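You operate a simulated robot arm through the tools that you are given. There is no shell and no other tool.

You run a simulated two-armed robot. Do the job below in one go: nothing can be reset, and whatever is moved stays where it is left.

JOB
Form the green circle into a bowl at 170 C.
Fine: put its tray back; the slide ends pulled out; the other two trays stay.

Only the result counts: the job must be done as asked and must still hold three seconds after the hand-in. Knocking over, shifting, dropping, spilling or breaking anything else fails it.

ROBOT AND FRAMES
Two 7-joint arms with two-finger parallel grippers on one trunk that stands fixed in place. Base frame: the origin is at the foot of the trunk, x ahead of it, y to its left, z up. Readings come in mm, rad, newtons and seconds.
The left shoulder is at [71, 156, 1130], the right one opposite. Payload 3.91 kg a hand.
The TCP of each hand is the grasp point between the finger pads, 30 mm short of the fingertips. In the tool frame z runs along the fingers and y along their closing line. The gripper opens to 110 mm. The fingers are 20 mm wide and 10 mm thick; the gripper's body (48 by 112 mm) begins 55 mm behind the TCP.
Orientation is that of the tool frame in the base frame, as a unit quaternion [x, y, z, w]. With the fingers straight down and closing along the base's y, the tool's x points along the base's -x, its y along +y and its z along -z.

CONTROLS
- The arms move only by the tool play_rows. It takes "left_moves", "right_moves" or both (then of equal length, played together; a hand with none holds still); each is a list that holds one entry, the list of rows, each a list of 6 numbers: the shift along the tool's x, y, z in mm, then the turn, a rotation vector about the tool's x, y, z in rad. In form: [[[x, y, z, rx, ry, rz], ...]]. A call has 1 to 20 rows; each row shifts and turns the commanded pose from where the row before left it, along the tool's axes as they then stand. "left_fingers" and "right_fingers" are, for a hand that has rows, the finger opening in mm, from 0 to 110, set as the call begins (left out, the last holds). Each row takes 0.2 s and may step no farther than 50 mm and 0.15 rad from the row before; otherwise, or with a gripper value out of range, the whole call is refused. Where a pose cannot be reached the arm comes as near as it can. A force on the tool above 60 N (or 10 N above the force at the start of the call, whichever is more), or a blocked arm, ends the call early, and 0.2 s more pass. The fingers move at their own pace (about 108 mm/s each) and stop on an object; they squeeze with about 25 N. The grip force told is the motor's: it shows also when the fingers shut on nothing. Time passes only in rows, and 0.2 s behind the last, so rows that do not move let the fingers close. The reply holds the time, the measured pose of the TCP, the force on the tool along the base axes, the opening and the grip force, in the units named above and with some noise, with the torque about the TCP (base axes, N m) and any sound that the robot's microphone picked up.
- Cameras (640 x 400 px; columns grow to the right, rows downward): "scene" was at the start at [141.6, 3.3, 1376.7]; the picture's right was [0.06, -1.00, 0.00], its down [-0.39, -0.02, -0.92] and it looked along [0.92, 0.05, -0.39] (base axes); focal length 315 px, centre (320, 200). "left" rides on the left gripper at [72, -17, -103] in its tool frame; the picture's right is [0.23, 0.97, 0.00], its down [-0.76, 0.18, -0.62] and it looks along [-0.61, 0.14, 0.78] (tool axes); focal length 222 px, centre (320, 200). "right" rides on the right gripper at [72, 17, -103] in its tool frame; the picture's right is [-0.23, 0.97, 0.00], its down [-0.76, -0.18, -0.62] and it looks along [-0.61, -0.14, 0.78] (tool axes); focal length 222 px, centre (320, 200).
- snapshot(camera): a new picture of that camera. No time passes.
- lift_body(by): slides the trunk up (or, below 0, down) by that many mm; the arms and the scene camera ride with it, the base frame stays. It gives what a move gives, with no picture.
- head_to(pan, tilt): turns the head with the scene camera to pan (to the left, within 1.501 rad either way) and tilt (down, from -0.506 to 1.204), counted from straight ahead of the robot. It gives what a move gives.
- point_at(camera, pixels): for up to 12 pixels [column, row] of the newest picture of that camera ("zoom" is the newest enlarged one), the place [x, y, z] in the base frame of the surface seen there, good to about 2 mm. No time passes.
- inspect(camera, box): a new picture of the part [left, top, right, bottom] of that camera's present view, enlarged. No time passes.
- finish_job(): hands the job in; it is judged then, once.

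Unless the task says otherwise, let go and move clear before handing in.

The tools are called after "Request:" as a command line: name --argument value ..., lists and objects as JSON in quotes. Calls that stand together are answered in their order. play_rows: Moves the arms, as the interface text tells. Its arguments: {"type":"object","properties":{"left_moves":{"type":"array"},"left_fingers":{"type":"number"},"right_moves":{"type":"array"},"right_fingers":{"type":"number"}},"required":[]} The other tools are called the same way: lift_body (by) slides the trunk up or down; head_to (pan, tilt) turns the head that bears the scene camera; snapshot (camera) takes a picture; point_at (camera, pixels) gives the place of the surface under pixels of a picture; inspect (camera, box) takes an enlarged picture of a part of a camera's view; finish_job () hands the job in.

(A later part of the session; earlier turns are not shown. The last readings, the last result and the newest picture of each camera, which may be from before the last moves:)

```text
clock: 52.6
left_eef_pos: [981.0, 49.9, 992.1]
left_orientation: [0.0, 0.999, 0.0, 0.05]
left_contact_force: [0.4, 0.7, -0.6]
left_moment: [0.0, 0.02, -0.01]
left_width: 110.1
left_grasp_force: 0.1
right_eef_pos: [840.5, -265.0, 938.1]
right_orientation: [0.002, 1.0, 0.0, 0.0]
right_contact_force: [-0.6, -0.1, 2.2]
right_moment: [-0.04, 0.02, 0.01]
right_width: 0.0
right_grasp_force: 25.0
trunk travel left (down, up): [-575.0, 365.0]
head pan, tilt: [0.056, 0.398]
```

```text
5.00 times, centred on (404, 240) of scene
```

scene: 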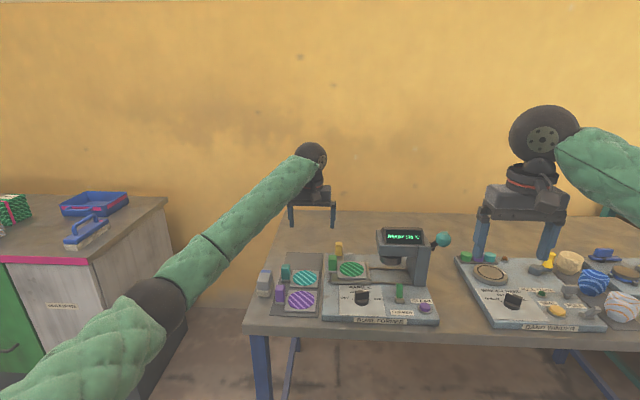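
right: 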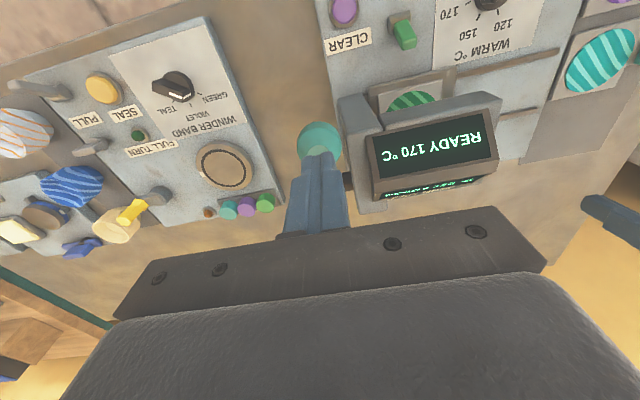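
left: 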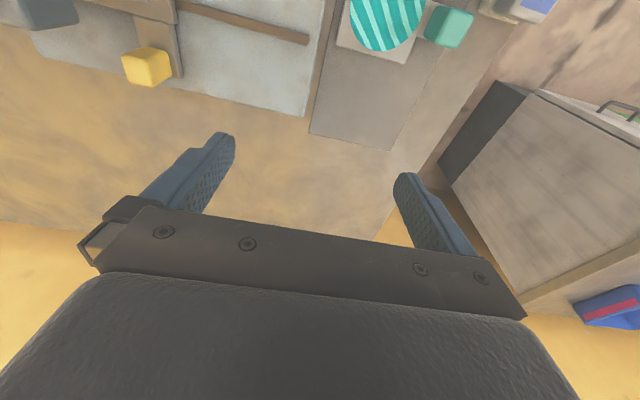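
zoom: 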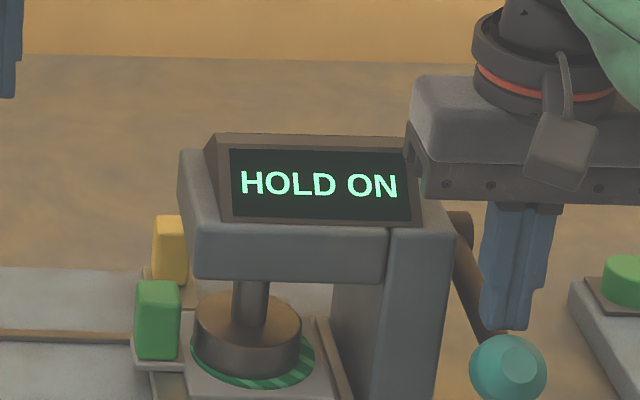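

Still HOLD ON and only 2 N. A bit further, with a pause.

Request:
play_rows --right_moves '[[[-1, 0, 3, 0, 0, 0], [-1, 0, 3, 0, 0, 0], [0, 0, 0, 0, 0, 0], [0, 0, 0, 0, 0, 0]]]'

Request:
inspect --camera "scene" --box '[340, 200, 468, 280]'

Request:
point_at --camera "zoom" --pixels '[[250, 375], [250, 380], [250, 370], [250, 385], [510, 370]]'

```text
clock: 53.6
left_eef_pos: [981.4, 50.5, 992.3]
left_orientation: [0.0, 0.999, 0.001, 0.05]
left_contact_force: [-0.1, 0.9, -0.7]
left_moment: [0.01, 0.02, 0.03]
left_width: 109.9
left_grasp_force: 0.0
right_eef_pos: [841.7, -266.6, 933.8]
right_orientation: [0.003, 1.0, 0.0, 0.0]
right_contact_force: [4.7, -1.6, 10.4]
right_moment: [-0.06, -0.03, 0.07]
right_width: 0.1
right_grasp_force: 25.5
trunk travel left (down, up): [-575.0, 365.0]
head pan, tilt: [0.056, 0.398]
```

```text
5.00 times, centred on (404, 240) of scene
```

zoom: 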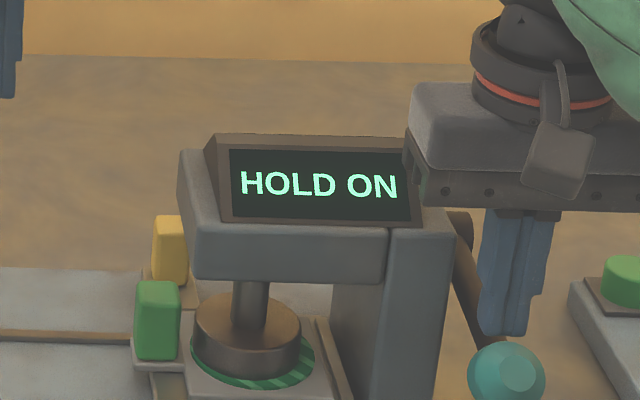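

```text
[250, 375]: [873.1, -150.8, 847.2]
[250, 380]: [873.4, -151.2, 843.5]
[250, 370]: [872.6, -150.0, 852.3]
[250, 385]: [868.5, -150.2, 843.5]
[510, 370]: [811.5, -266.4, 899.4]
```

Resistance rose to 10 N, so the press is at the bottom. I'll hold here and check the display.

Request:
play_rows --right_moves '[[[0, 0, 0, 0, 0, 0], [0, 0, 0, 0, 0, 0]]]'

Request:
inspect --camera "scene" --box '[340, 200, 468, 280]'

```text
clock: 54.2
left_eef_pos: [980.6, 50.2, 993.3]
left_orientation: [0.0, 0.999, 0.0, 0.049]
left_contact_force: [-0.3, 0.0, -0.5]
left_moment: [0.02, 0.01, 0.04]
left_width: 110.0
left_grasp_force: 0.0
right_eef_pos: [841.8, -267.1, 932.9]
right_orientation: [0.003, 1.0, -0.001, 0.0]
right_contact_force: [7.7, -3.4, 13.8]
right_moment: [-0.16, -0.08, 0.03]
right_width: 0.2
right_grasp_force: 24.8
trunk travel left (down, up): [-575.0, 365.0]
head pan, tilt: [0.056, 0.398]
```

```text
5.00 times, centred on (404, 240) of scene
```

zoom: 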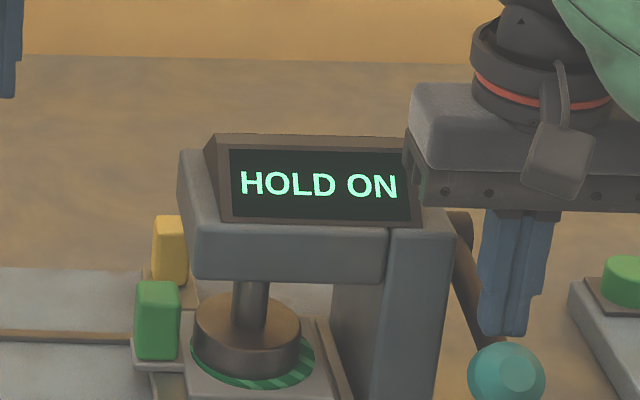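

Still HOLD ON with about 14 N at the stop. I'll keep holding.

Request:
play_rows --right_moves '[[[0, 0, 0, 0, 0, 0], [0, 0, 0, 0, 0, 0], [0, 0, 0, 0, 0, 0]]]'

Request:
inspect --camera "scene" --box '[340, 200, 468, 280]'

```text
clock: 55.0
left_eef_pos: [979.8, 49.7, 993.2]
left_orientation: [-0.001, 0.999, 0.0, 0.049]
left_contact_force: [-0.6, -0.7, -0.3]
left_moment: [0.02, 0.01, 0.01]
left_width: 110.1
left_grasp_force: 0.1
right_eef_pos: [843.0, -265.7, 933.8]
right_orientation: [0.003, 1.0, -0.001, 0.0]
right_contact_force: [10.0, -5.5, 15.3]
right_moment: [-0.18, -0.17, 0.01]
right_width: 0.0
right_grasp_force: 24.7
trunk travel left (down, up): [-575.0, 365.0]
head pan, tilt: [0.056, 0.398]
```

```text
5.00 times, centred on (404, 240) of scene
```

zoom: 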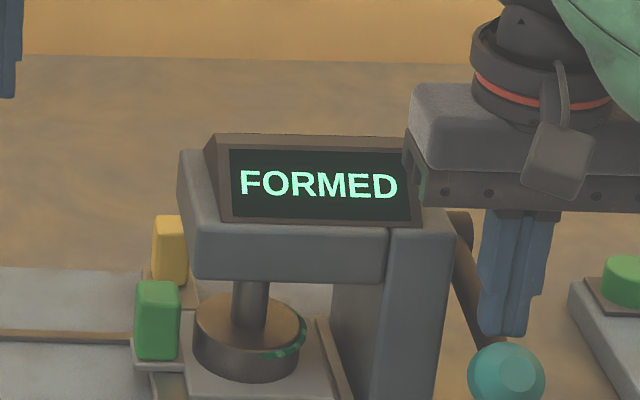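

The display reads FORMED. I'll release the lever by raising the hand and see whether it springs back.

Request:
play_rows --right_moves '[[[0, 0, -10, 0, 0, 0], [0, 0, -15, 0, 0, 0], [0, 0, -20, 0, 0, 0]]]'

Request:
inspect --camera "scene" --box '[340, 200, 468, 280]'

```text
clock: 55.8
left_eef_pos: [980.8, 51.4, 992.7]
left_orientation: [0.0, 0.999, 0.0, 0.05]
left_contact_force: [0.3, 1.0, -0.9]
left_moment: [-0.01, 0.03, 0.01]
left_width: 110.1
left_grasp_force: 0.1
right_eef_pos: [842.6, -264.9, 977.4]
right_orientation: [0.003, 1.0, 0.0, 0.0]
right_contact_force: [-0.2, 0.1, 1.5]
right_moment: [0.03, -0.03, -0.01]
right_width: 0.0
right_grasp_force: 25.4
trunk travel left (down, up): [-575.0, 365.0]
head pan, tilt: [0.056, 0.398]
```

```text
5.00 times, centred on (404, 240) of scene
```

zoom: 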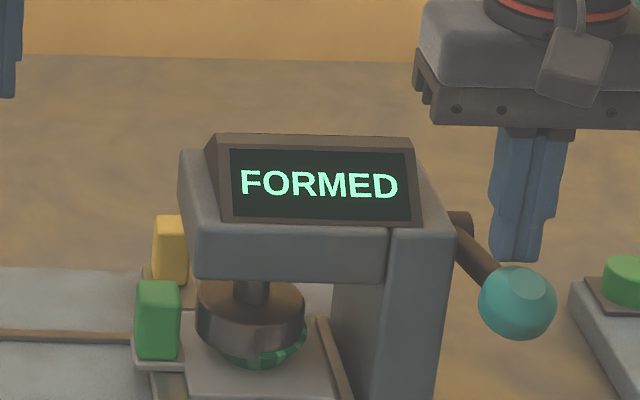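

The lever springs back and the bowl is visible under the stamp. I'll raise the hand well clear so the lever returns fully.

Request:
play_rows --right_moves '[[[0, 0, -30, 0, 0, 0], [10, 0, -40, 0, 0, 0], [30, -20, -35, 0, 0, 0], [45, -20, 0, 0, 0, 0], [45, -20, 0, 0, 0, 0], [0, 0, 0, 0, 0, 0]]]'

Request:
inspect --camera "scene" --box '[340, 200, 468, 280]'

Request:
snapshot --camera "scene"

```text
refused: row 3 steps farther than a row can; nothing moved
```

```text
5.00 times, centred on (404, 240) of scene
```

zoom: 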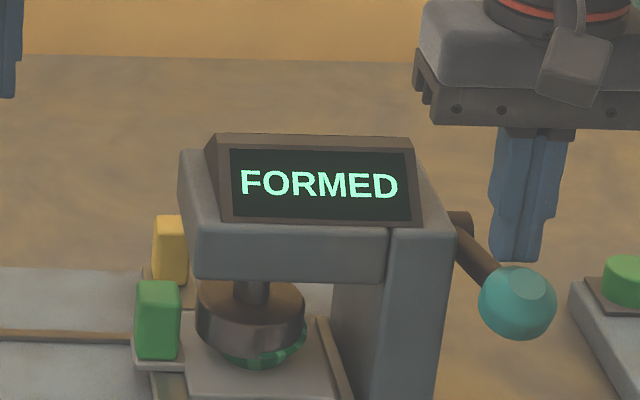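

```text
taken
```

scene: 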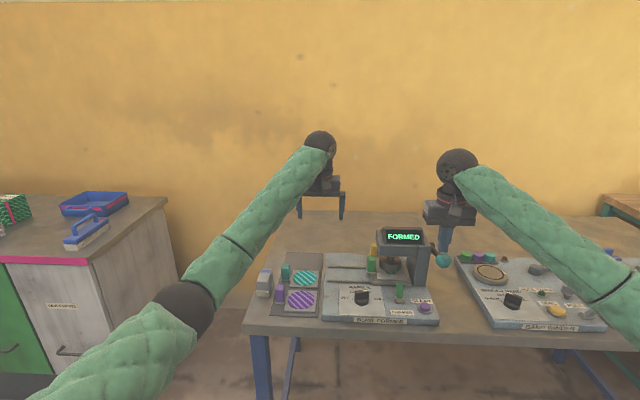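

That call was refused for step size; I'll repeat it with smaller steps.

Request:
play_rows --right_moves '[[[0, 0, -30, 0, 0, 0], [10, 0, -40, 0, 0, 0], [20, -15, -35, 0, 0, 0], [40, -18, 0, 0, 0, 0], [40, -18, 0, 0, 0, 0], [40, -18, 0, 0, 0, 0], [0, 0, 0, 0, 0, 0]]]'

Request:
inspect --camera "scene" --box '[340, 200, 468, 280]'

Request:
snapshot --camera "left"

```text
clock: 57.4
left_eef_pos: [981.5, 50.6, 991.6]
left_orientation: [0.0, 0.999, 0.0, 0.049]
left_contact_force: [-0.3, 0.4, 0.9]
left_moment: [0.0, -0.01, 0.01]
left_width: 110.2
left_grasp_force: 0.0
right_eef_pos: [693.3, -334.0, 1080.7]
right_orientation: [0.002, 1.0, 0.0, -0.001]
right_contact_force: [0.6, -0.3, 0.1]
right_moment: [0.03, 0.0, 0.02]
right_width: 0.0
right_grasp_force: 25.4
trunk travel left (down, up): [-575.0, 365.0]
head pan, tilt: [0.056, 0.398]
```

```text
5.00 times, centred on (404, 240) of scene
```

zoom: 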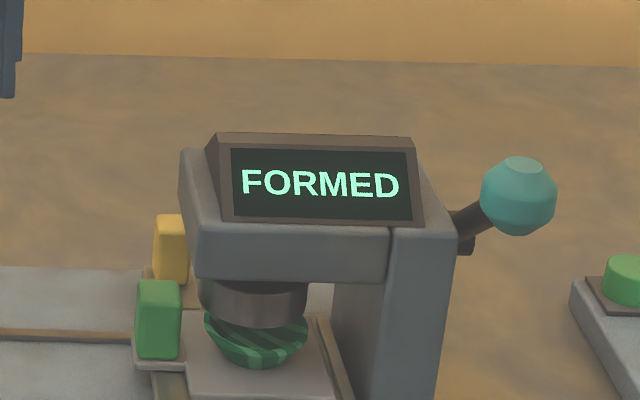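

```text
taken
```

left: 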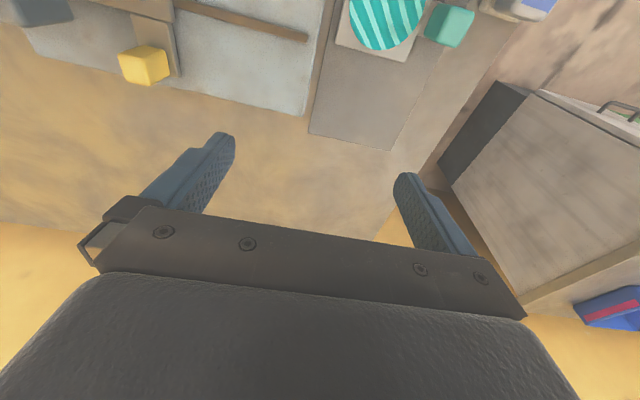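

The bowl is formed and the lever is back up. Now I'll bring the open left hand over the yellow handle, slightly leaned, so that a finger goes to the right of the block.

Request:
play_rows --left_moves '[[[0, 0, 0, 0.148, 0, 0], [0.3, -28.85, 12.45, 0, 0, 0], [0.3, -28.85, 12.45, 0, 0, 0], [0.3, -28.85, 12.45, 0, 0, 0], [0.3, -28.85, 12.45, 0, 0, 0], [0, 0, 0, 0, 0, 0]]]' --left_fingers 110

Request:
snapshot --camera "left"

Request:
inspect --camera "scene" --box '[320, 190, 448, 270]'

```text
clock: 58.8
left_eef_pos: [980.4, -71.3, 962.5]
left_orientation: [0.003, 0.996, -0.074, 0.049]
left_contact_force: [-0.1, 0.4, 0.4]
left_moment: [-0.01, 0.0, 0.01]
left_width: 110.0
left_grasp_force: 0.1
right_eef_pos: [692.4, -333.0, 1082.1]
right_orientation: [0.003, 1.0, 0.0, 0.0]
right_contact_force: [0.3, 0.5, -0.3]
right_moment: [0.0, -0.01, 0.0]
right_width: 0.3
right_grasp_force: 24.8
trunk travel left (down, up): [-575.0, 365.0]
head pan, tilt: [0.056, 0.398]
```

```text
taken
```

left: 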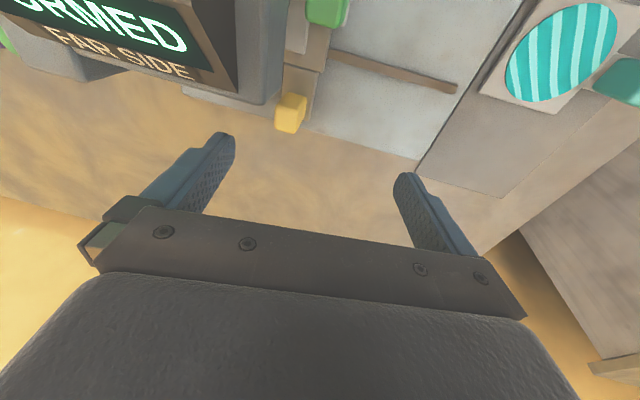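

```text
5.00 times, centred on (384, 230) of scene
```

zoom: 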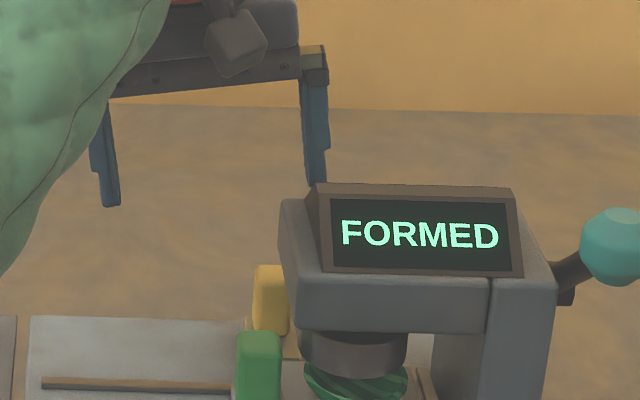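

The view shows the yellow block at (290,112) between the fingers' columns. I'll measure the block and the head's back edges before descending.

Request:
point_at --camera "left" --pixels '[[288, 112], [278, 120], [303, 118], [283, 130], [298, 130], [291, 97], [262, 98], [276, 95], [238, 80], [200, 75], [250, 103]]'

Request:
inspect --camera "left" --box '[180, 60, 340, 160]'

```text
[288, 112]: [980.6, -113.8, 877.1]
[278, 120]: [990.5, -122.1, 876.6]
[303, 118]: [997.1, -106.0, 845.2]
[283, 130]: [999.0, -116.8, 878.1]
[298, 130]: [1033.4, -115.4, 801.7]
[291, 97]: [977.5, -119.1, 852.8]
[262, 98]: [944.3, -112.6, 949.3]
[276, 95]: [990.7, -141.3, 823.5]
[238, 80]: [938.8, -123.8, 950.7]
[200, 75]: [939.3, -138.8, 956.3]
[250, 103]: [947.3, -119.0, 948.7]
```

```text
4.00 times, centred on (260, 110) of left
```

zoom: 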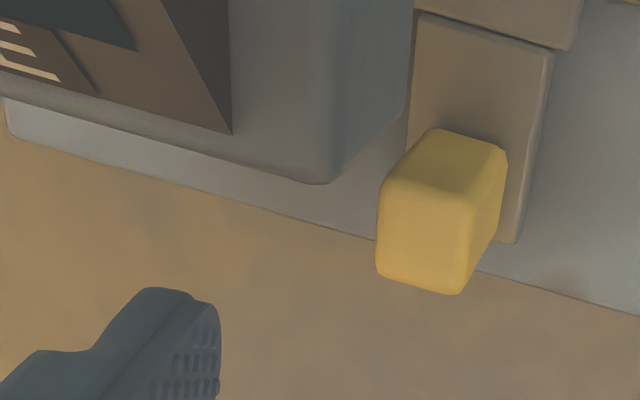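

The block spans y≈-124 to -105 and the head's back reaches x≈947. I'll shift 10 mm farther back and 8 mm right for clearance, then descend.

Request:
play_rows --left_moves '[[[-9.95, -7.76, 2.2, 0, 0, 0], [0, 0, 0, 0, 0, 0]]]'

Request:
play_rows --left_moves '[[[2.2, 3.27, 21.65, 0, 0, 0], [2.2, 3.27, 21.65, 0, 0, 0], [0, 0, 0, 0, 0, 0]]]'

Request:
snapshot --camera "left"

Request:
inspect --camera "scene" --box '[320, 190, 448, 270]'

```text
clock: 59.4
left_eef_pos: [991.4, -78.8, 962.0]
left_orientation: [0.004, 0.996, -0.074, 0.05]
left_contact_force: [0.4, -0.6, 0.0]
left_moment: [0.01, -0.01, -0.02]
left_width: 110.0
left_grasp_force: 0.0
right_eef_pos: [691.7, -334.3, 1082.6]
right_orientation: [0.002, 1.0, 0.0, 0.0]
right_contact_force: [0.5, -0.1, 0.1]
right_moment: [0.0, 0.0, -0.01]
right_width: 0.0
right_grasp_force: 25.1
trunk travel left (down, up): [-575.0, 365.0]
head pan, tilt: [0.056, 0.398]
```

```text
clock: 60.2
left_eef_pos: [991.0, -78.2, 918.3]
left_orientation: [0.004, 0.996, -0.075, 0.05]
left_contact_force: [0.5, 0.9, 0.1]
left_moment: [0.0, -0.03, 0.0]
left_width: 110.1
left_grasp_force: 0.0
right_eef_pos: [692.8, -333.7, 1082.7]
right_orientation: [0.003, 1.0, -0.001, 0.0]
right_contact_force: [-0.5, -0.2, 0.3]
right_moment: [0.01, 0.04, 0.0]
right_width: 0.0
right_grasp_force: 25.7
trunk travel left (down, up): [-575.0, 365.0]
head pan, tilt: [0.056, 0.398]
```

```text
taken
```

left: 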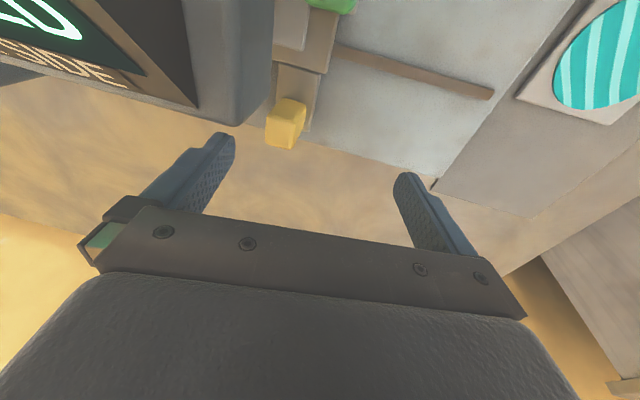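

```text
5.00 times, centred on (384, 230) of scene
```

zoom: 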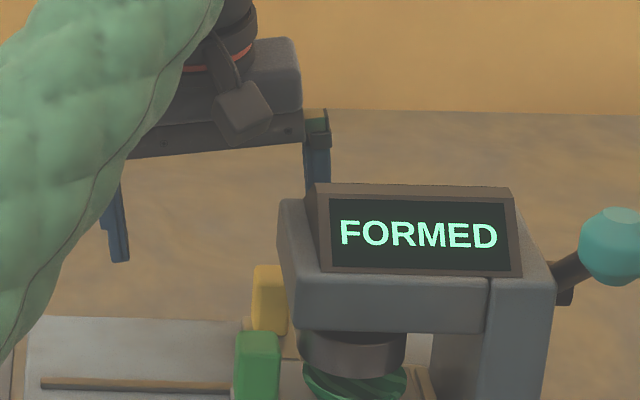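

Clear so far: the finger is right of the yellow block and behind the head. I'll descend the remaining 44 mm.

Request:
play_rows --left_moves '[[[1.1, 1.6, 10.8, 0, 0, 0], [1.1, 1.6, 10.8, 0, 0, 0], [1.1, 1.6, 10.8, 0, 0, 0], [1.1, 1.6, 10.8, 0, 0, 0], [0, 0, 0, 0, 0, 0]]]'

Request:
snapshot --camera "left"

Request:
inspect --camera "scene" --box '[320, 190, 448, 270]'

```text
clock: 61.4
left_eef_pos: [991.1, -79.6, 874.9]
left_orientation: [0.003, 0.996, -0.075, 0.049]
left_contact_force: [-0.5, 0.1, 0.2]
left_moment: [0.0, -0.01, 0.01]
left_width: 110.4
left_grasp_force: 0.0
right_eef_pos: [693.0, -334.3, 1081.4]
right_orientation: [0.002, 1.0, 0.0, 0.0]
right_contact_force: [-0.2, -0.1, 0.1]
right_moment: [-0.02, 0.03, 0.01]
right_width: 0.0
right_grasp_force: 24.7
trunk travel left (down, up): [-575.0, 365.0]
head pan, tilt: [0.056, 0.398]
```

```text
taken
```

left: 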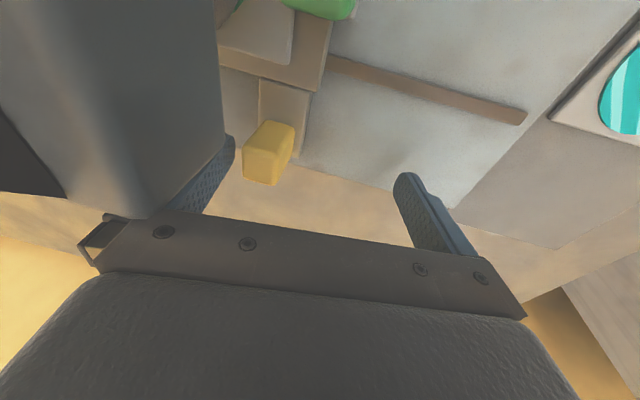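

```text
5.00 times, centred on (384, 230) of scene
```

zoom: 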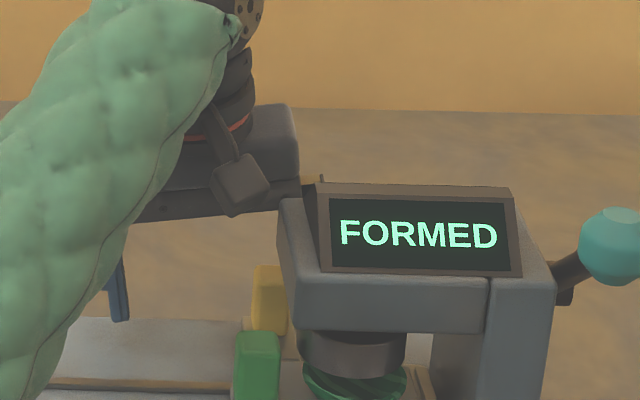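

The block is now between the fingers with no contact. I'll pull left slowly in small steps and watch the bowl.

Request:
play_rows --left_moves '[[[0, 4.94, -0.75, 0, 0, 0], [0, 4.94, -0.75, 0, 0, 0], [0, 4.94, -0.75, 0, 0, 0], [0, 4.94, -0.75, 0, 0, 0], [0, 0, 0, 0, 0, 0]]]'

Request:
inspect --camera "scene" --box '[320, 210, 448, 290]'

```text
clock: 62.6
left_eef_pos: [990.1, -60.8, 875.3]
left_orientation: [0.004, 0.996, -0.075, 0.05]
left_contact_force: [-0.7, -0.7, -0.2]
left_moment: [-0.01, -0.03, 0.03]
left_width: 109.9
left_grasp_force: 0.0
right_eef_pos: [691.4, -333.6, 1082.0]
right_orientation: [0.002, 1.0, 0.001, 0.0]
right_contact_force: [-0.2, -0.9, -1.1]
right_moment: [0.03, 0.0, -0.01]
right_width: 0.0
right_grasp_force: 24.8
trunk travel left (down, up): [-575.0, 365.0]
head pan, tilt: [0.056, 0.398]
```

```text
5.00 times, centred on (384, 250) of scene
```

zoom: 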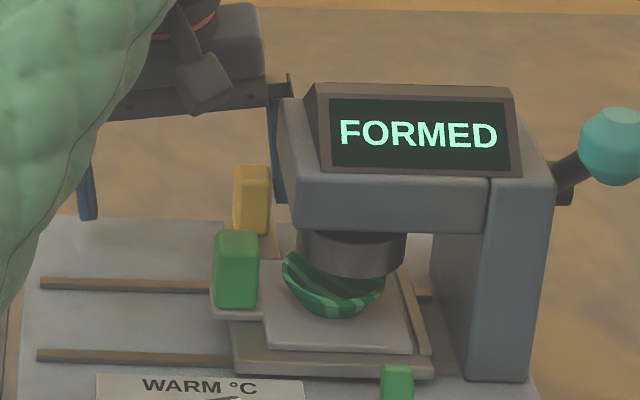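

The slide is coming out with the bowl. I'll check the bowl's rim and the stamp heights to make sure they don't touch.

Request:
point_at --camera "zoom" --pixels '[[285, 262], [290, 256], [383, 283], [384, 277], [335, 312], [340, 272], [350, 278], [272, 345], [410, 347], [310, 300], [370, 300]]'

Request:
inspect --camera "scene" --box '[370, 250, 410, 280]'

```text
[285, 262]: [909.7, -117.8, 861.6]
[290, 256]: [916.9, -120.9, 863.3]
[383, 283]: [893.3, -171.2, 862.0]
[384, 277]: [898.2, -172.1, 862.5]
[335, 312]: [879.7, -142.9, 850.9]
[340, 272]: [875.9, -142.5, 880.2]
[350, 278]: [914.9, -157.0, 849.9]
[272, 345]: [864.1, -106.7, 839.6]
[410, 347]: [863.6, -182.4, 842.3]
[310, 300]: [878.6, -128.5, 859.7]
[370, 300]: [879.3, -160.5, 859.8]
```

```text
13.33 times, centred on (390, 265) of scene
```

zoom: 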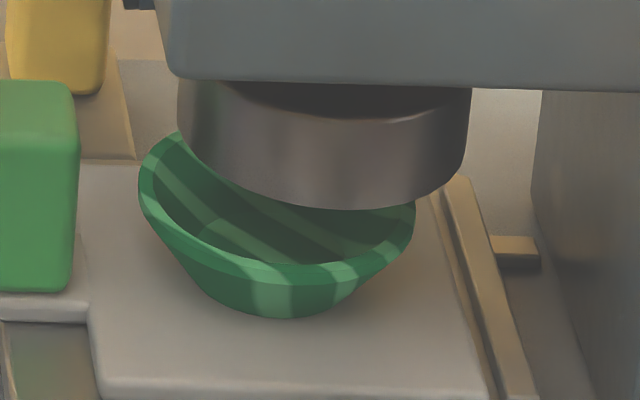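

The rim is at z≈862, level and centred, well under the stamp (≈880). I'll keep pulling the slide out.

Request:
play_rows --left_moves '[[[0, 5.93, -0.9, 0, 0, 0], [0, 5.93, -0.9, 0, 0, 0], [0, 5.93, -0.9, 0, 0, 0], [0, 5.93, -0.9, 0, 0, 0], [0, 5.93, -0.9, 0, 0, 0], [0, 5.93, -0.9, 0, 0, 0], [0, 5.93, -0.9, 0, 0, 0], [0, 5.93, -0.9, 0, 0, 0], [0, 5.93, -0.9, 0, 0, 0], [0, 5.93, -0.9, 0, 0, 0], [0, 5.93, -0.9, 0, 0, 0], [0, 5.93, -0.9, 0, 0, 0], [0, 5.93, -0.9, 0, 0, 0], [0, 5.93, -0.9, 0, 0, 0], [0, 0, 0, 0, 0, 0]]]'

Request:
inspect --camera "scene" --box '[290, 210, 418, 290]'

```text
clock: 65.8
left_eef_pos: [990.6, 22.1, 874.2]
left_orientation: [0.004, 0.996, -0.073, 0.05]
left_contact_force: [-0.2, -1.0, 0.0]
left_moment: [0.01, 0.01, 0.0]
left_width: 110.0
left_grasp_force: 0.2
right_eef_pos: [693.0, -334.6, 1081.4]
right_orientation: [0.003, 1.0, -0.001, 0.0]
right_contact_force: [-0.4, -0.3, -0.8]
right_moment: [0.0, -0.01, 0.0]
right_width: 0.0
right_grasp_force: 25.0
trunk travel left (down, up): [-575.0, 365.0]
head pan, tilt: [0.056, 0.398]
```

```text
5.00 times, centred on (354, 250) of scene
```

zoom: 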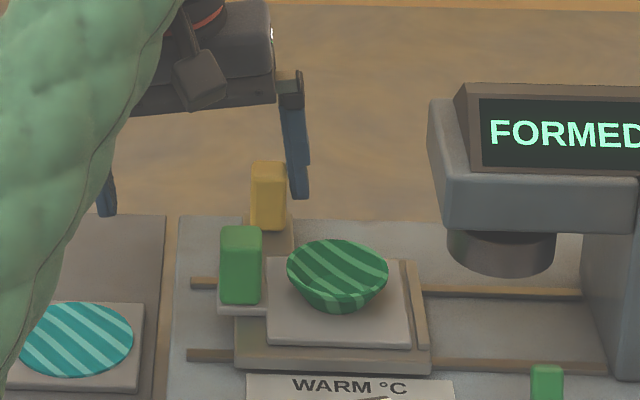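

About 15 mm remain to the outer stop. I'll go on in 3 mm steps.

Request:
play_rows --left_moves '[[[0, 2.97, -0.45, 0, 0, 0], [0, 2.97, -0.45, 0, 0, 0], [0, 2.97, -0.45, 0, 0, 0], [0, 2.97, -0.45, 0, 0, 0], [0, 1.5, -0.2, 0, 0, 0], [0, 1.0, -0.15, 0, 0, 0], [0, 0, 0, 0, 0, 0]]]'

Request:
inspect --camera "scene" --box '[290, 210, 418, 290]'

Request:
point_at --camera "zoom" --pixels '[[225, 355], [420, 360], [255, 180], [330, 330], [340, 300], [207, 283]]'

```text
clock: 67.4
left_eef_pos: [992.0, 38.3, 875.3]
left_orientation: [0.004, 0.996, -0.074, 0.049]
left_contact_force: [0.0, -0.1, 0.2]
left_moment: [0.04, -0.03, -0.03]
left_width: 110.1
left_grasp_force: 0.0
right_eef_pos: [692.6, -335.0, 1081.3]
right_orientation: [0.002, 1.0, 0.0, -0.001]
right_contact_force: [-0.7, 0.3, 0.6]
right_moment: [-0.01, 0.02, -0.01]
right_width: 0.3
right_grasp_force: 24.7
trunk travel left (down, up): [-575.0, 365.0]
head pan, tilt: [0.056, 0.398]
```

```text
5.00 times, centred on (354, 250) of scene
```

zoom: 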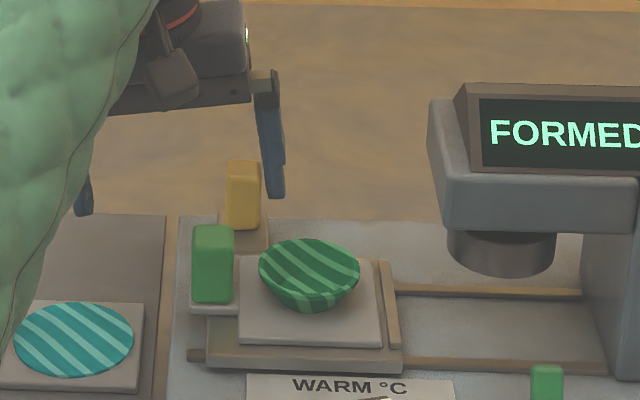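

```text
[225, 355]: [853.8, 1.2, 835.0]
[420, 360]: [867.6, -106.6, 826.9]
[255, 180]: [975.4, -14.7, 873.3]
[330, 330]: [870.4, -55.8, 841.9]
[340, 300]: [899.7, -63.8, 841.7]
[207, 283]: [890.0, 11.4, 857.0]
```

The slide is back at its original pulled-out position (the block is at the same pixels as at the start). I'll withdraw the left hand upward and come over the green tray handle again.

Request:
play_rows --left_moves '[[[0, -3.96, 0.6, 0, 0, 0], [-3.7, -5.45, -36.1, 0, 0, 0], [-3.7, -5.45, -36.1, 0, 0, 0], [-3.7, -5.45, -36.1, 0, 0, 0], [0, 0, 0, -0.148, 0, 0], [0, 0, 0, 0, -0.13, 0], [0, 0, 0, 0, -0.13, 0], [33.1, -7.3, 0, 0, 0, 0], [33.1, -7.3, 0, 0, 0, 0], [33.1, -7.3, 0, 0, 0, 0], [0, 0, 0, 0, 0, 0]]]'

Request:
snapshot --camera "left"

Request:
inspect --camera "scene" --box '[290, 210, 418, 290]'

```text
clock: 69.8
left_eef_pos: [898.2, 11.7, 949.4]
left_orientation: [-0.001, 0.984, 0.002, 0.178]
left_contact_force: [-0.8, 0.4, 0.0]
left_moment: [0.0, 0.03, 0.03]
left_width: 110.2
left_grasp_force: 0.2
right_eef_pos: [691.9, -334.2, 1082.5]
right_orientation: [0.003, 1.0, 0.001, 0.0]
right_contact_force: [0.4, -0.2, 1.6]
right_moment: [0.0, -0.01, 0.0]
right_width: 0.3
right_grasp_force: 24.8
trunk travel left (down, up): [-575.0, 365.0]
head pan, tilt: [0.056, 0.398]
```

```text
taken
```

left: 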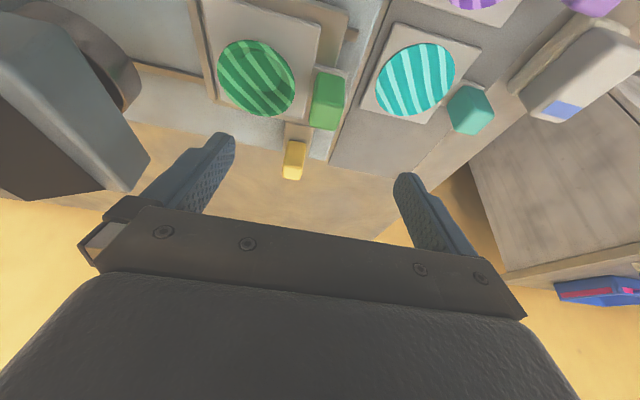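

```text
5.00 times, centred on (354, 250) of scene
```

zoom: 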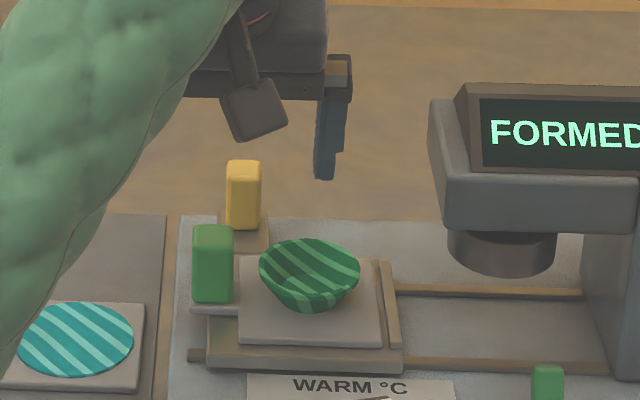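

The bowl stands on its tray on the slide; the green handle is at (328,100) in the left picture. I'll measure it before re-gripping.

Request:
point_at --camera "left" --pixels '[[325, 120], [313, 100], [344, 100], [318, 124], [335, 125], [330, 85], [255, 80], [220, 5], [320, 30], [215, 98], [305, 120], [236, 100]]'

Request:
point_at --camera "zoom" --pixels '[[197, 240], [230, 240], [213, 227], [213, 260], [242, 340], [378, 343], [360, 270], [262, 270], [310, 300]]'

```text
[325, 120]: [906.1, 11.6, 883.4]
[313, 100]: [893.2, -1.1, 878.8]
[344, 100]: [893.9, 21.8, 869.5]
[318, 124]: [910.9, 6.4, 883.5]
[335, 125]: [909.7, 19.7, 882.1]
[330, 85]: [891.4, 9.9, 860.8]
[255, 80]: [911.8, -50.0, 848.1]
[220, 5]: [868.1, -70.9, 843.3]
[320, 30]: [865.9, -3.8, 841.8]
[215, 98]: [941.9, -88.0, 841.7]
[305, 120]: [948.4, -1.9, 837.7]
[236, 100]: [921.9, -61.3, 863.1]
```

```text
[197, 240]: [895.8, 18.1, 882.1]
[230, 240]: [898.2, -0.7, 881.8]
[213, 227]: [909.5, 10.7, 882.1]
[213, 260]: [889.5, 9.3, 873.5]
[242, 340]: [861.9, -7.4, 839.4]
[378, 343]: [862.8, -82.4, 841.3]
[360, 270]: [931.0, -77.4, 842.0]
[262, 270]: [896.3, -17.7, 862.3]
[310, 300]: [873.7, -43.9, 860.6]
```

The handle spans y≈-1.5–20.5 with its top at z≈883, and the bowl's rim (y≈-17, z≈863) leaves little room beside it. I'll grip the handle higher, with tips kept above the rim and a narrow opening.

Request:
play_rows --left_moves '[[[4.7, -1.7, -1.76, 0, 0, 0], [0, 0, 0, 0, 0, 0], [0, 0, 0, 0, 0, 0]]]' --left_fingers 34

Request:
play_rows --left_moves '[[[4.6, 0, 12.25, 0, 0, 0], [4.6, 0, 12.25, 0, 0, 0], [4.6, 0, 12.25, 0, 0, 0], [0, 0, 0, 0, 0, 0]]]'

Request:
snapshot --camera "left"

Request:
inspect --camera "scene" --box '[290, 210, 418, 290]'

```text
clock: 70.6
left_eef_pos: [893.2, 9.5, 950.1]
left_orientation: [0.0, 0.984, 0.0, 0.179]
left_contact_force: [-0.7, -0.4, 0.2]
left_moment: [-0.01, 0.0, -0.03]
left_width: 34.1
left_grasp_force: 0.1
right_eef_pos: [692.5, -334.2, 1081.0]
right_orientation: [0.002, 1.0, 0.0, 0.0]
right_contact_force: [-0.4, 1.1, 0.1]
right_moment: [0.0, 0.03, 0.01]
right_width: 0.0
right_grasp_force: 25.6
trunk travel left (down, up): [-575.0, 365.0]
head pan, tilt: [0.056, 0.398]
```

```text
clock: 71.6
left_eef_pos: [892.6, 10.3, 911.2]
left_orientation: [0.0, 0.984, 0.0, 0.179]
left_contact_force: [0.2, -0.1, 1.4]
left_moment: [-0.02, -0.03, 0.02]
left_width: 34.0
left_grasp_force: 0.0
right_eef_pos: [692.6, -334.0, 1081.7]
right_orientation: [0.002, 1.0, -0.001, 0.0]
right_contact_force: [-0.5, 0.5, -0.3]
right_moment: [0.03, 0.02, -0.04]
right_width: 0.0
right_grasp_force: 24.7
trunk travel left (down, up): [-575.0, 365.0]
head pan, tilt: [0.056, 0.398]
```

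```text
taken
```

left: 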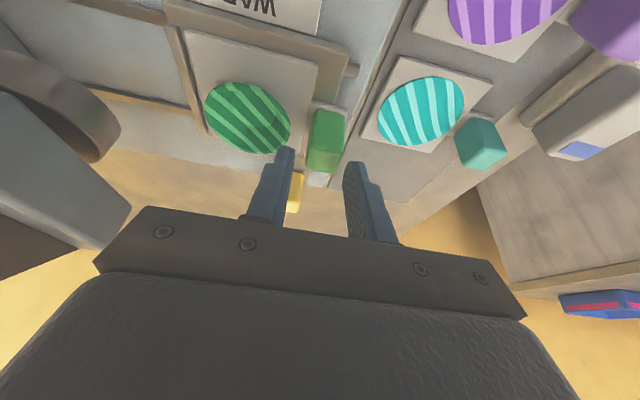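

```text
5.00 times, centred on (354, 250) of scene
```

zoom: 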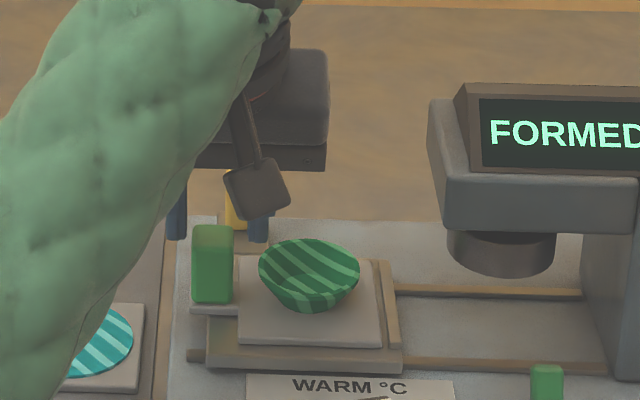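

The fingers straddle the handle (scene zoom 176 and 257, handle at 213) just above the rim. I'll lower 14 mm and close.

Request:
play_rows --left_moves '[[[2.4, 0, 6.55, 0, 0, 0], [2.4, 0, 6.55, 0, 0, 0], [0, 0, 0, 0, 0, 0]]]'

Request:
inspect --camera "scene" --box '[310, 230, 374, 270]'

Request:
snapshot --camera "left"

```text
clock: 72.4
left_eef_pos: [892.8, 9.2, 897.1]
left_orientation: [0.0, 0.984, 0.0, 0.179]
left_contact_force: [0.4, -0.3, 0.2]
left_moment: [0.01, 0.03, -0.02]
left_width: 34.1
left_grasp_force: 0.1
right_eef_pos: [692.1, -334.5, 1081.3]
right_orientation: [0.002, 1.0, 0.0, -0.001]
right_contact_force: [-0.4, 0.1, 0.4]
right_moment: [-0.02, 0.02, 0.02]
right_width: 0.0
right_grasp_force: 25.5
trunk travel left (down, up): [-575.0, 365.0]
head pan, tilt: [0.056, 0.398]
```

```text
10.00 times, centred on (342, 250) of scene
```

zoom: 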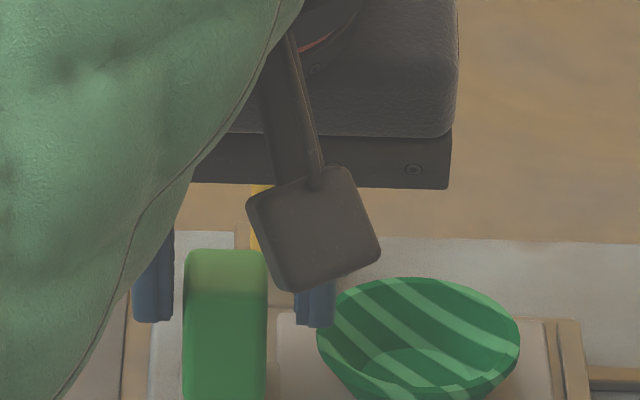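

```text
taken
```

left: 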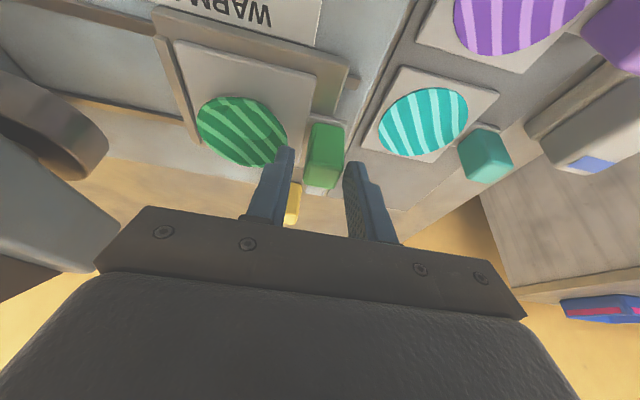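

The gaps look about 3 mm on the left and 8 mm on the right, so I'll shift 2 mm left to centre, then close.

Request:
play_rows --left_moves '[[[0, 2.2, 0, 0, 0, 0], [0, 0, 0, 0, 0, 0]]]'

Request:
play_rows --left_moves '[[[0, 0, 0, 0, 0, 0], [0, 0, 0, 0, 0, 0], [0, 0, 0, 0, 0, 0]]]' --left_fingers 8

Request:
inspect --camera "scene" --box '[310, 230, 374, 270]'

Request:
snapshot --camera "left"

```text
clock: 73.0
left_eef_pos: [893.1, 11.2, 897.6]
left_orientation: [0.0, 0.984, 0.001, 0.179]
left_contact_force: [-0.8, -0.4, -0.8]
left_moment: [-0.03, 0.02, 0.02]
left_width: 34.2
left_grasp_force: 0.1
right_eef_pos: [692.8, -334.3, 1081.6]
right_orientation: [0.004, 1.0, 0.0, 0.0]
right_contact_force: [0.1, -0.2, 0.2]
right_moment: [-0.03, -0.02, 0.01]
right_width: 0.0
right_grasp_force: 25.2
trunk travel left (down, up): [-575.0, 365.0]
head pan, tilt: [0.056, 0.398]
```

```text
clock: 73.8
left_eef_pos: [892.7, 11.8, 899.2]
left_orientation: [0.0, 0.984, 0.0, 0.179]
left_contact_force: [-0.5, -0.4, 0.4]
left_moment: [0.01, -0.01, 0.0]
left_width: 22.9
left_grasp_force: 25.1
right_eef_pos: [692.2, -334.5, 1081.5]
right_orientation: [0.002, 1.0, 0.0, -0.001]
right_contact_force: [0.5, -0.1, 0.3]
right_moment: [-0.02, 0.03, -0.01]
right_width: 0.0
right_grasp_force: 25.2
trunk travel left (down, up): [-575.0, 365.0]
head pan, tilt: [0.056, 0.398]
```

```text
10.00 times, centred on (342, 250) of scene
```

zoom: 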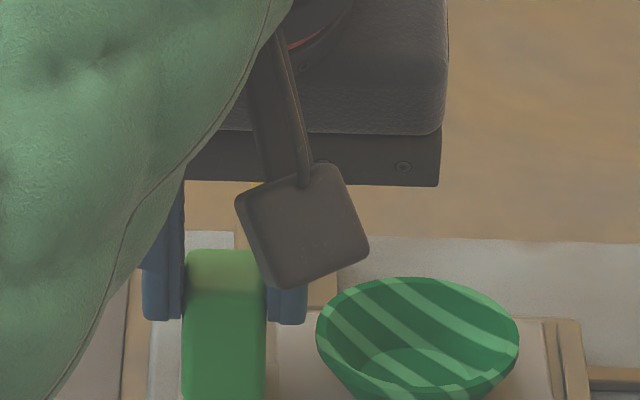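

```text
taken
```

left: 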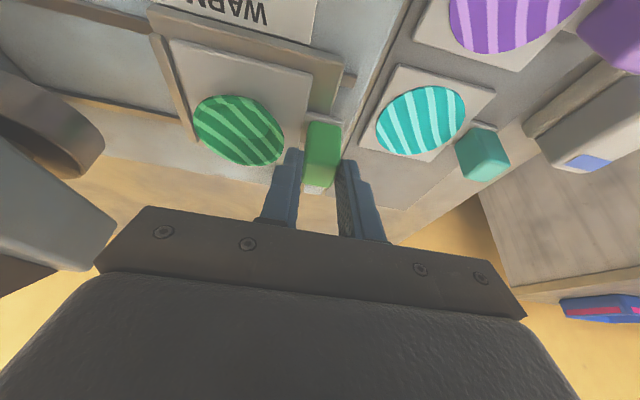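

The handle is gripped (22.9 mm, 25 N) without shifting the tray. I'll lift gently and check.

Request:
play_rows --left_moves '[[[-1.4, 0, -3.75, 0, 0, 0], [-1.4, 0, -3.75, 0, 0, 0], [-1.8, 0, -4.7, 0, 0, 0], [-1.8, 0, -4.7, 0, 0, 0], [0, 0, 0, 0, 0, 0]]]'

Request:
inspect --camera "scene" --box '[290, 210, 418, 290]'

```text
clock: 75.0
left_eef_pos: [891.9, 11.4, 915.4]
left_orientation: [0.001, 0.984, 0.0, 0.178]
left_contact_force: [0.4, -0.2, -0.4]
left_moment: [-0.01, 0.02, 0.01]
left_width: 23.1
left_grasp_force: 25.0
right_eef_pos: [691.9, -333.2, 1081.3]
right_orientation: [0.002, 1.0, 0.0, 0.0]
right_contact_force: [-0.1, -0.5, -0.1]
right_moment: [0.02, 0.03, -0.01]
right_width: 0.0
right_grasp_force: 25.0
trunk travel left (down, up): [-575.0, 365.0]
head pan, tilt: [0.056, 0.398]
```

```text
5.00 times, centred on (354, 250) of scene
```

zoom: 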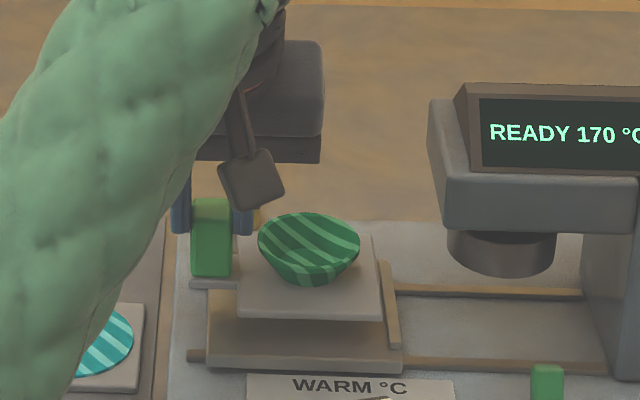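

The tray is lifted level with the bowl on it, and the display is back to READY. I'll raise it further and carry it left, slowly.

Request:
play_rows --left_moves '[[[-2.8, 0, -7.5, 0, 0, 0], [-2.8, 0, -7.5, 0, 0, 0], [-2.8, 0, -7.5, 0, 0, 0], [-2.8, 0, -7.5, 0, 0, 0], [0, 6, 0, 0, 0, 0], [0, 12, 0, 0, 0, 0], [0, 12, 0, 0, 0, 0], [0, 12, 0, 0, 0, 0], [0, 12, 0, 0, 0, 0], [0, 12, 0, 0, 0, 0], [0, 12, 0, 0, 0, 0], [0, 12, 0, 0, 0, 0], [0, 12, 0, 0, 0, 0], [0, 12, 0, 0, 0, 0], [0, 12, 0, 0, 0, 0], [0, 6, 0, 0, 0, 0], [0, 0, 0, 0, 0, 0]]]'

Request:
inspect --camera "scene" --box '[230, 200, 390, 300]'

```text
clock: 78.6
left_eef_pos: [891.9, 145.1, 947.5]
left_orientation: [0.001, 0.984, 0.0, 0.179]
left_contact_force: [0.2, 0.5, -1.1]
left_moment: [0.03, 0.01, -0.01]
left_width: 23.2
left_grasp_force: 25.2
right_eef_pos: [692.5, -333.4, 1079.8]
right_orientation: [0.002, 1.0, -0.001, -0.001]
right_contact_force: [-0.7, 0.4, -0.8]
right_moment: [0.03, 0.01, -0.01]
right_width: 0.0
right_grasp_force: 25.3
trunk travel left (down, up): [-575.0, 365.0]
head pan, tilt: [0.056, 0.398]
```

```text
4.00 times, centred on (310, 250) of scene
```

zoom: 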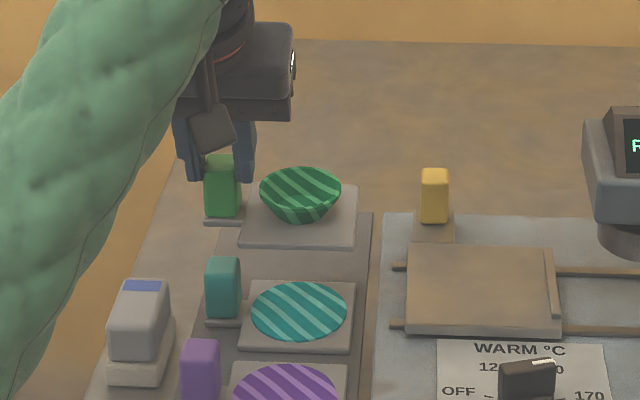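

Tray and bowl are steady above the rack. I'll move forward about 91 mm to over the green slot, then measure.

Request:
play_rows --left_moves '[[[-5.6, 0, 2.1, 0, 0, 0], [-10, 0, 3.76, 0, 0, 0], [-10, 0, 3.76, 0, 0, 0], [-10, 0, 3.76, 0, 0, 0], [-10, 0, 3.76, 0, 0, 0], [-10, 0, 3.76, 0, 0, 0], [-10, 0, 3.76, 0, 0, 0], [-10, 0, 3.76, 0, 0, 0], [-5.6, 0, 2.1, 0, 0, 0], [-4, 0, 1.5, 0, 0, 0], [0, 0, 0, 0, 0, 0]]]'

Request:
inspect --camera "scene" --box '[250, 210, 346, 270]'

Request:
snapshot --camera "left"

```text
clock: 81.0
left_eef_pos: [984.6, 143.4, 947.2]
left_orientation: [0.0, 0.984, 0.0, 0.178]
left_contact_force: [0.3, 0.0, -0.7]
left_moment: [0.01, 0.0, 0.02]
left_width: 23.2
left_grasp_force: 25.1
right_eef_pos: [693.1, -333.6, 1081.9]
right_orientation: [0.002, 1.0, 0.0, 0.0]
right_contact_force: [-0.6, 0.6, 0.5]
right_moment: [0.02, 0.03, -0.01]
right_width: 0.0
right_grasp_force: 24.7
trunk travel left (down, up): [-575.0, 365.0]
head pan, tilt: [0.056, 0.398]
```

```text
6.67 times, centred on (298, 240) of scene
```

zoom: 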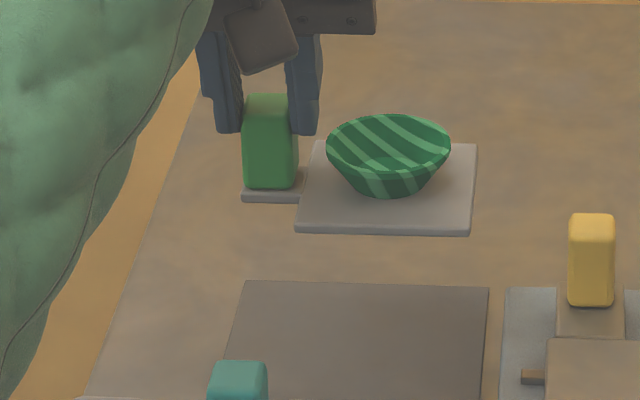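

```text
taken
```

left: 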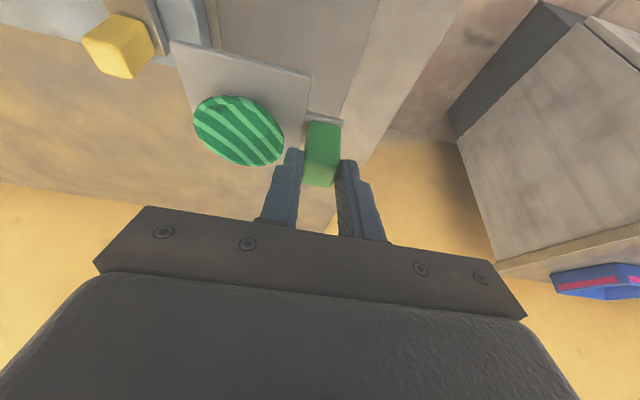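

Request:
point_at --camera "zoom" --pixels '[[300, 226], [468, 228], [474, 150], [385, 212], [246, 140], [297, 140], [246, 192], [390, 190], [440, 190], [240, 288], [485, 295], [232, 350]]'

Request:
point_at --camera "left" --pixels '[[175, 43], [308, 78], [240, 62], [322, 150], [335, 130], [310, 140], [238, 140]]'

```text
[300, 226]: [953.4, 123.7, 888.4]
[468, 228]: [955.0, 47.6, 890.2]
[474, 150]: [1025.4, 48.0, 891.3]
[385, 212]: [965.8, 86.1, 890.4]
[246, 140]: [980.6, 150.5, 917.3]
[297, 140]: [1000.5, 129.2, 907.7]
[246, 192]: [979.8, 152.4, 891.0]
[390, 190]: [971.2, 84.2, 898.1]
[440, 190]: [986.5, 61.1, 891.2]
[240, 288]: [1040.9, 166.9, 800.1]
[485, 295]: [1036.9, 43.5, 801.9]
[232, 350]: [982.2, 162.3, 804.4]
```

```text
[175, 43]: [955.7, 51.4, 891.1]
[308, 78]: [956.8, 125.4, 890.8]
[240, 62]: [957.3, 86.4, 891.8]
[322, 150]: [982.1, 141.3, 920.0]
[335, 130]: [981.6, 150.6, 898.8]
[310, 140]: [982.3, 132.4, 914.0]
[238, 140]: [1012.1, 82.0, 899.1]
```

The tray sits about 4 mm too far right of its original place (front-left corner y≈124 vs 128). I'll shift 4 mm left and lower about 78 mm slowly.

Request:
play_rows --left_moves '[[[-0.5, 2, 0.2, 0, 0, 0], [0, 2, 0, 0, 0, 0], [1.7, 0, 4.5, 0, 0, 0], [3.5, 0, 9.35, 0, 0, 0], [3.5, 0, 9.35, 0, 0, 0], [3.5, 0, 9.35, 0, 0, 0], [3.5, 0, 9.35, 0, 0, 0], [3.5, 0, 9.35, 0, 0, 0], [3.5, 0, 9.35, 0, 0, 0], [2.5, 0, 6.6, 0, 0, 0], [1.8, 0, 4.7, 0, 0, 0], [0, 0, 0, 0, 0, 0]]]'

Request:
inspect --camera "scene" --box '[250, 230, 346, 290]'

Request:
point_at --camera "zoom" --pixels '[[310, 242], [432, 246], [480, 246], [470, 246], [440, 170], [390, 235], [255, 210], [275, 165]]'

```text
clock: 83.6
left_eef_pos: [985.7, 149.1, 871.7]
left_orientation: [0.0, 0.984, 0.001, 0.18]
left_contact_force: [-0.3, 0.2, -0.3]
left_moment: [0.04, -0.03, 0.04]
left_width: 23.2
left_grasp_force: 25.0
right_eef_pos: [693.8, -334.5, 1081.7]
right_orientation: [0.004, 1.0, 0.0, 0.0]
right_contact_force: [0.4, 0.2, -0.6]
right_moment: [-0.01, -0.02, -0.06]
right_width: 0.2
right_grasp_force: 24.8
trunk travel left (down, up): [-575.0, 365.0]
head pan, tilt: [0.056, 0.398]
```

```text
6.67 times, centred on (298, 260) of scene
```

zoom: 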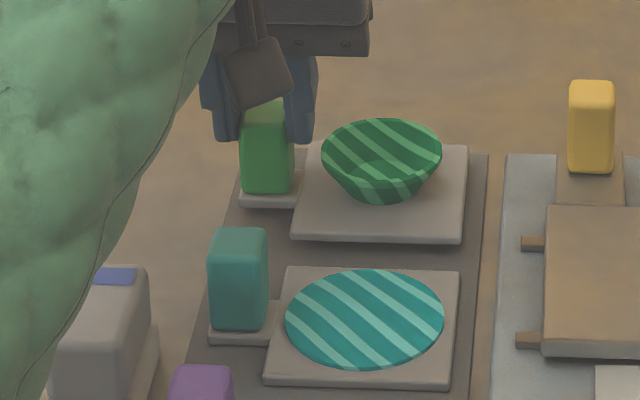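

```text
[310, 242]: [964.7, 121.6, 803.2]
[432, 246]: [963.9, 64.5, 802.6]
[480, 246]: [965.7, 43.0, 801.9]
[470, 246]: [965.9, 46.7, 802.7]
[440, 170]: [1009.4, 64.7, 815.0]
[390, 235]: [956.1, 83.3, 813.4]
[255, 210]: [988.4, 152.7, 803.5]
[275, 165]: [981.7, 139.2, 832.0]
```

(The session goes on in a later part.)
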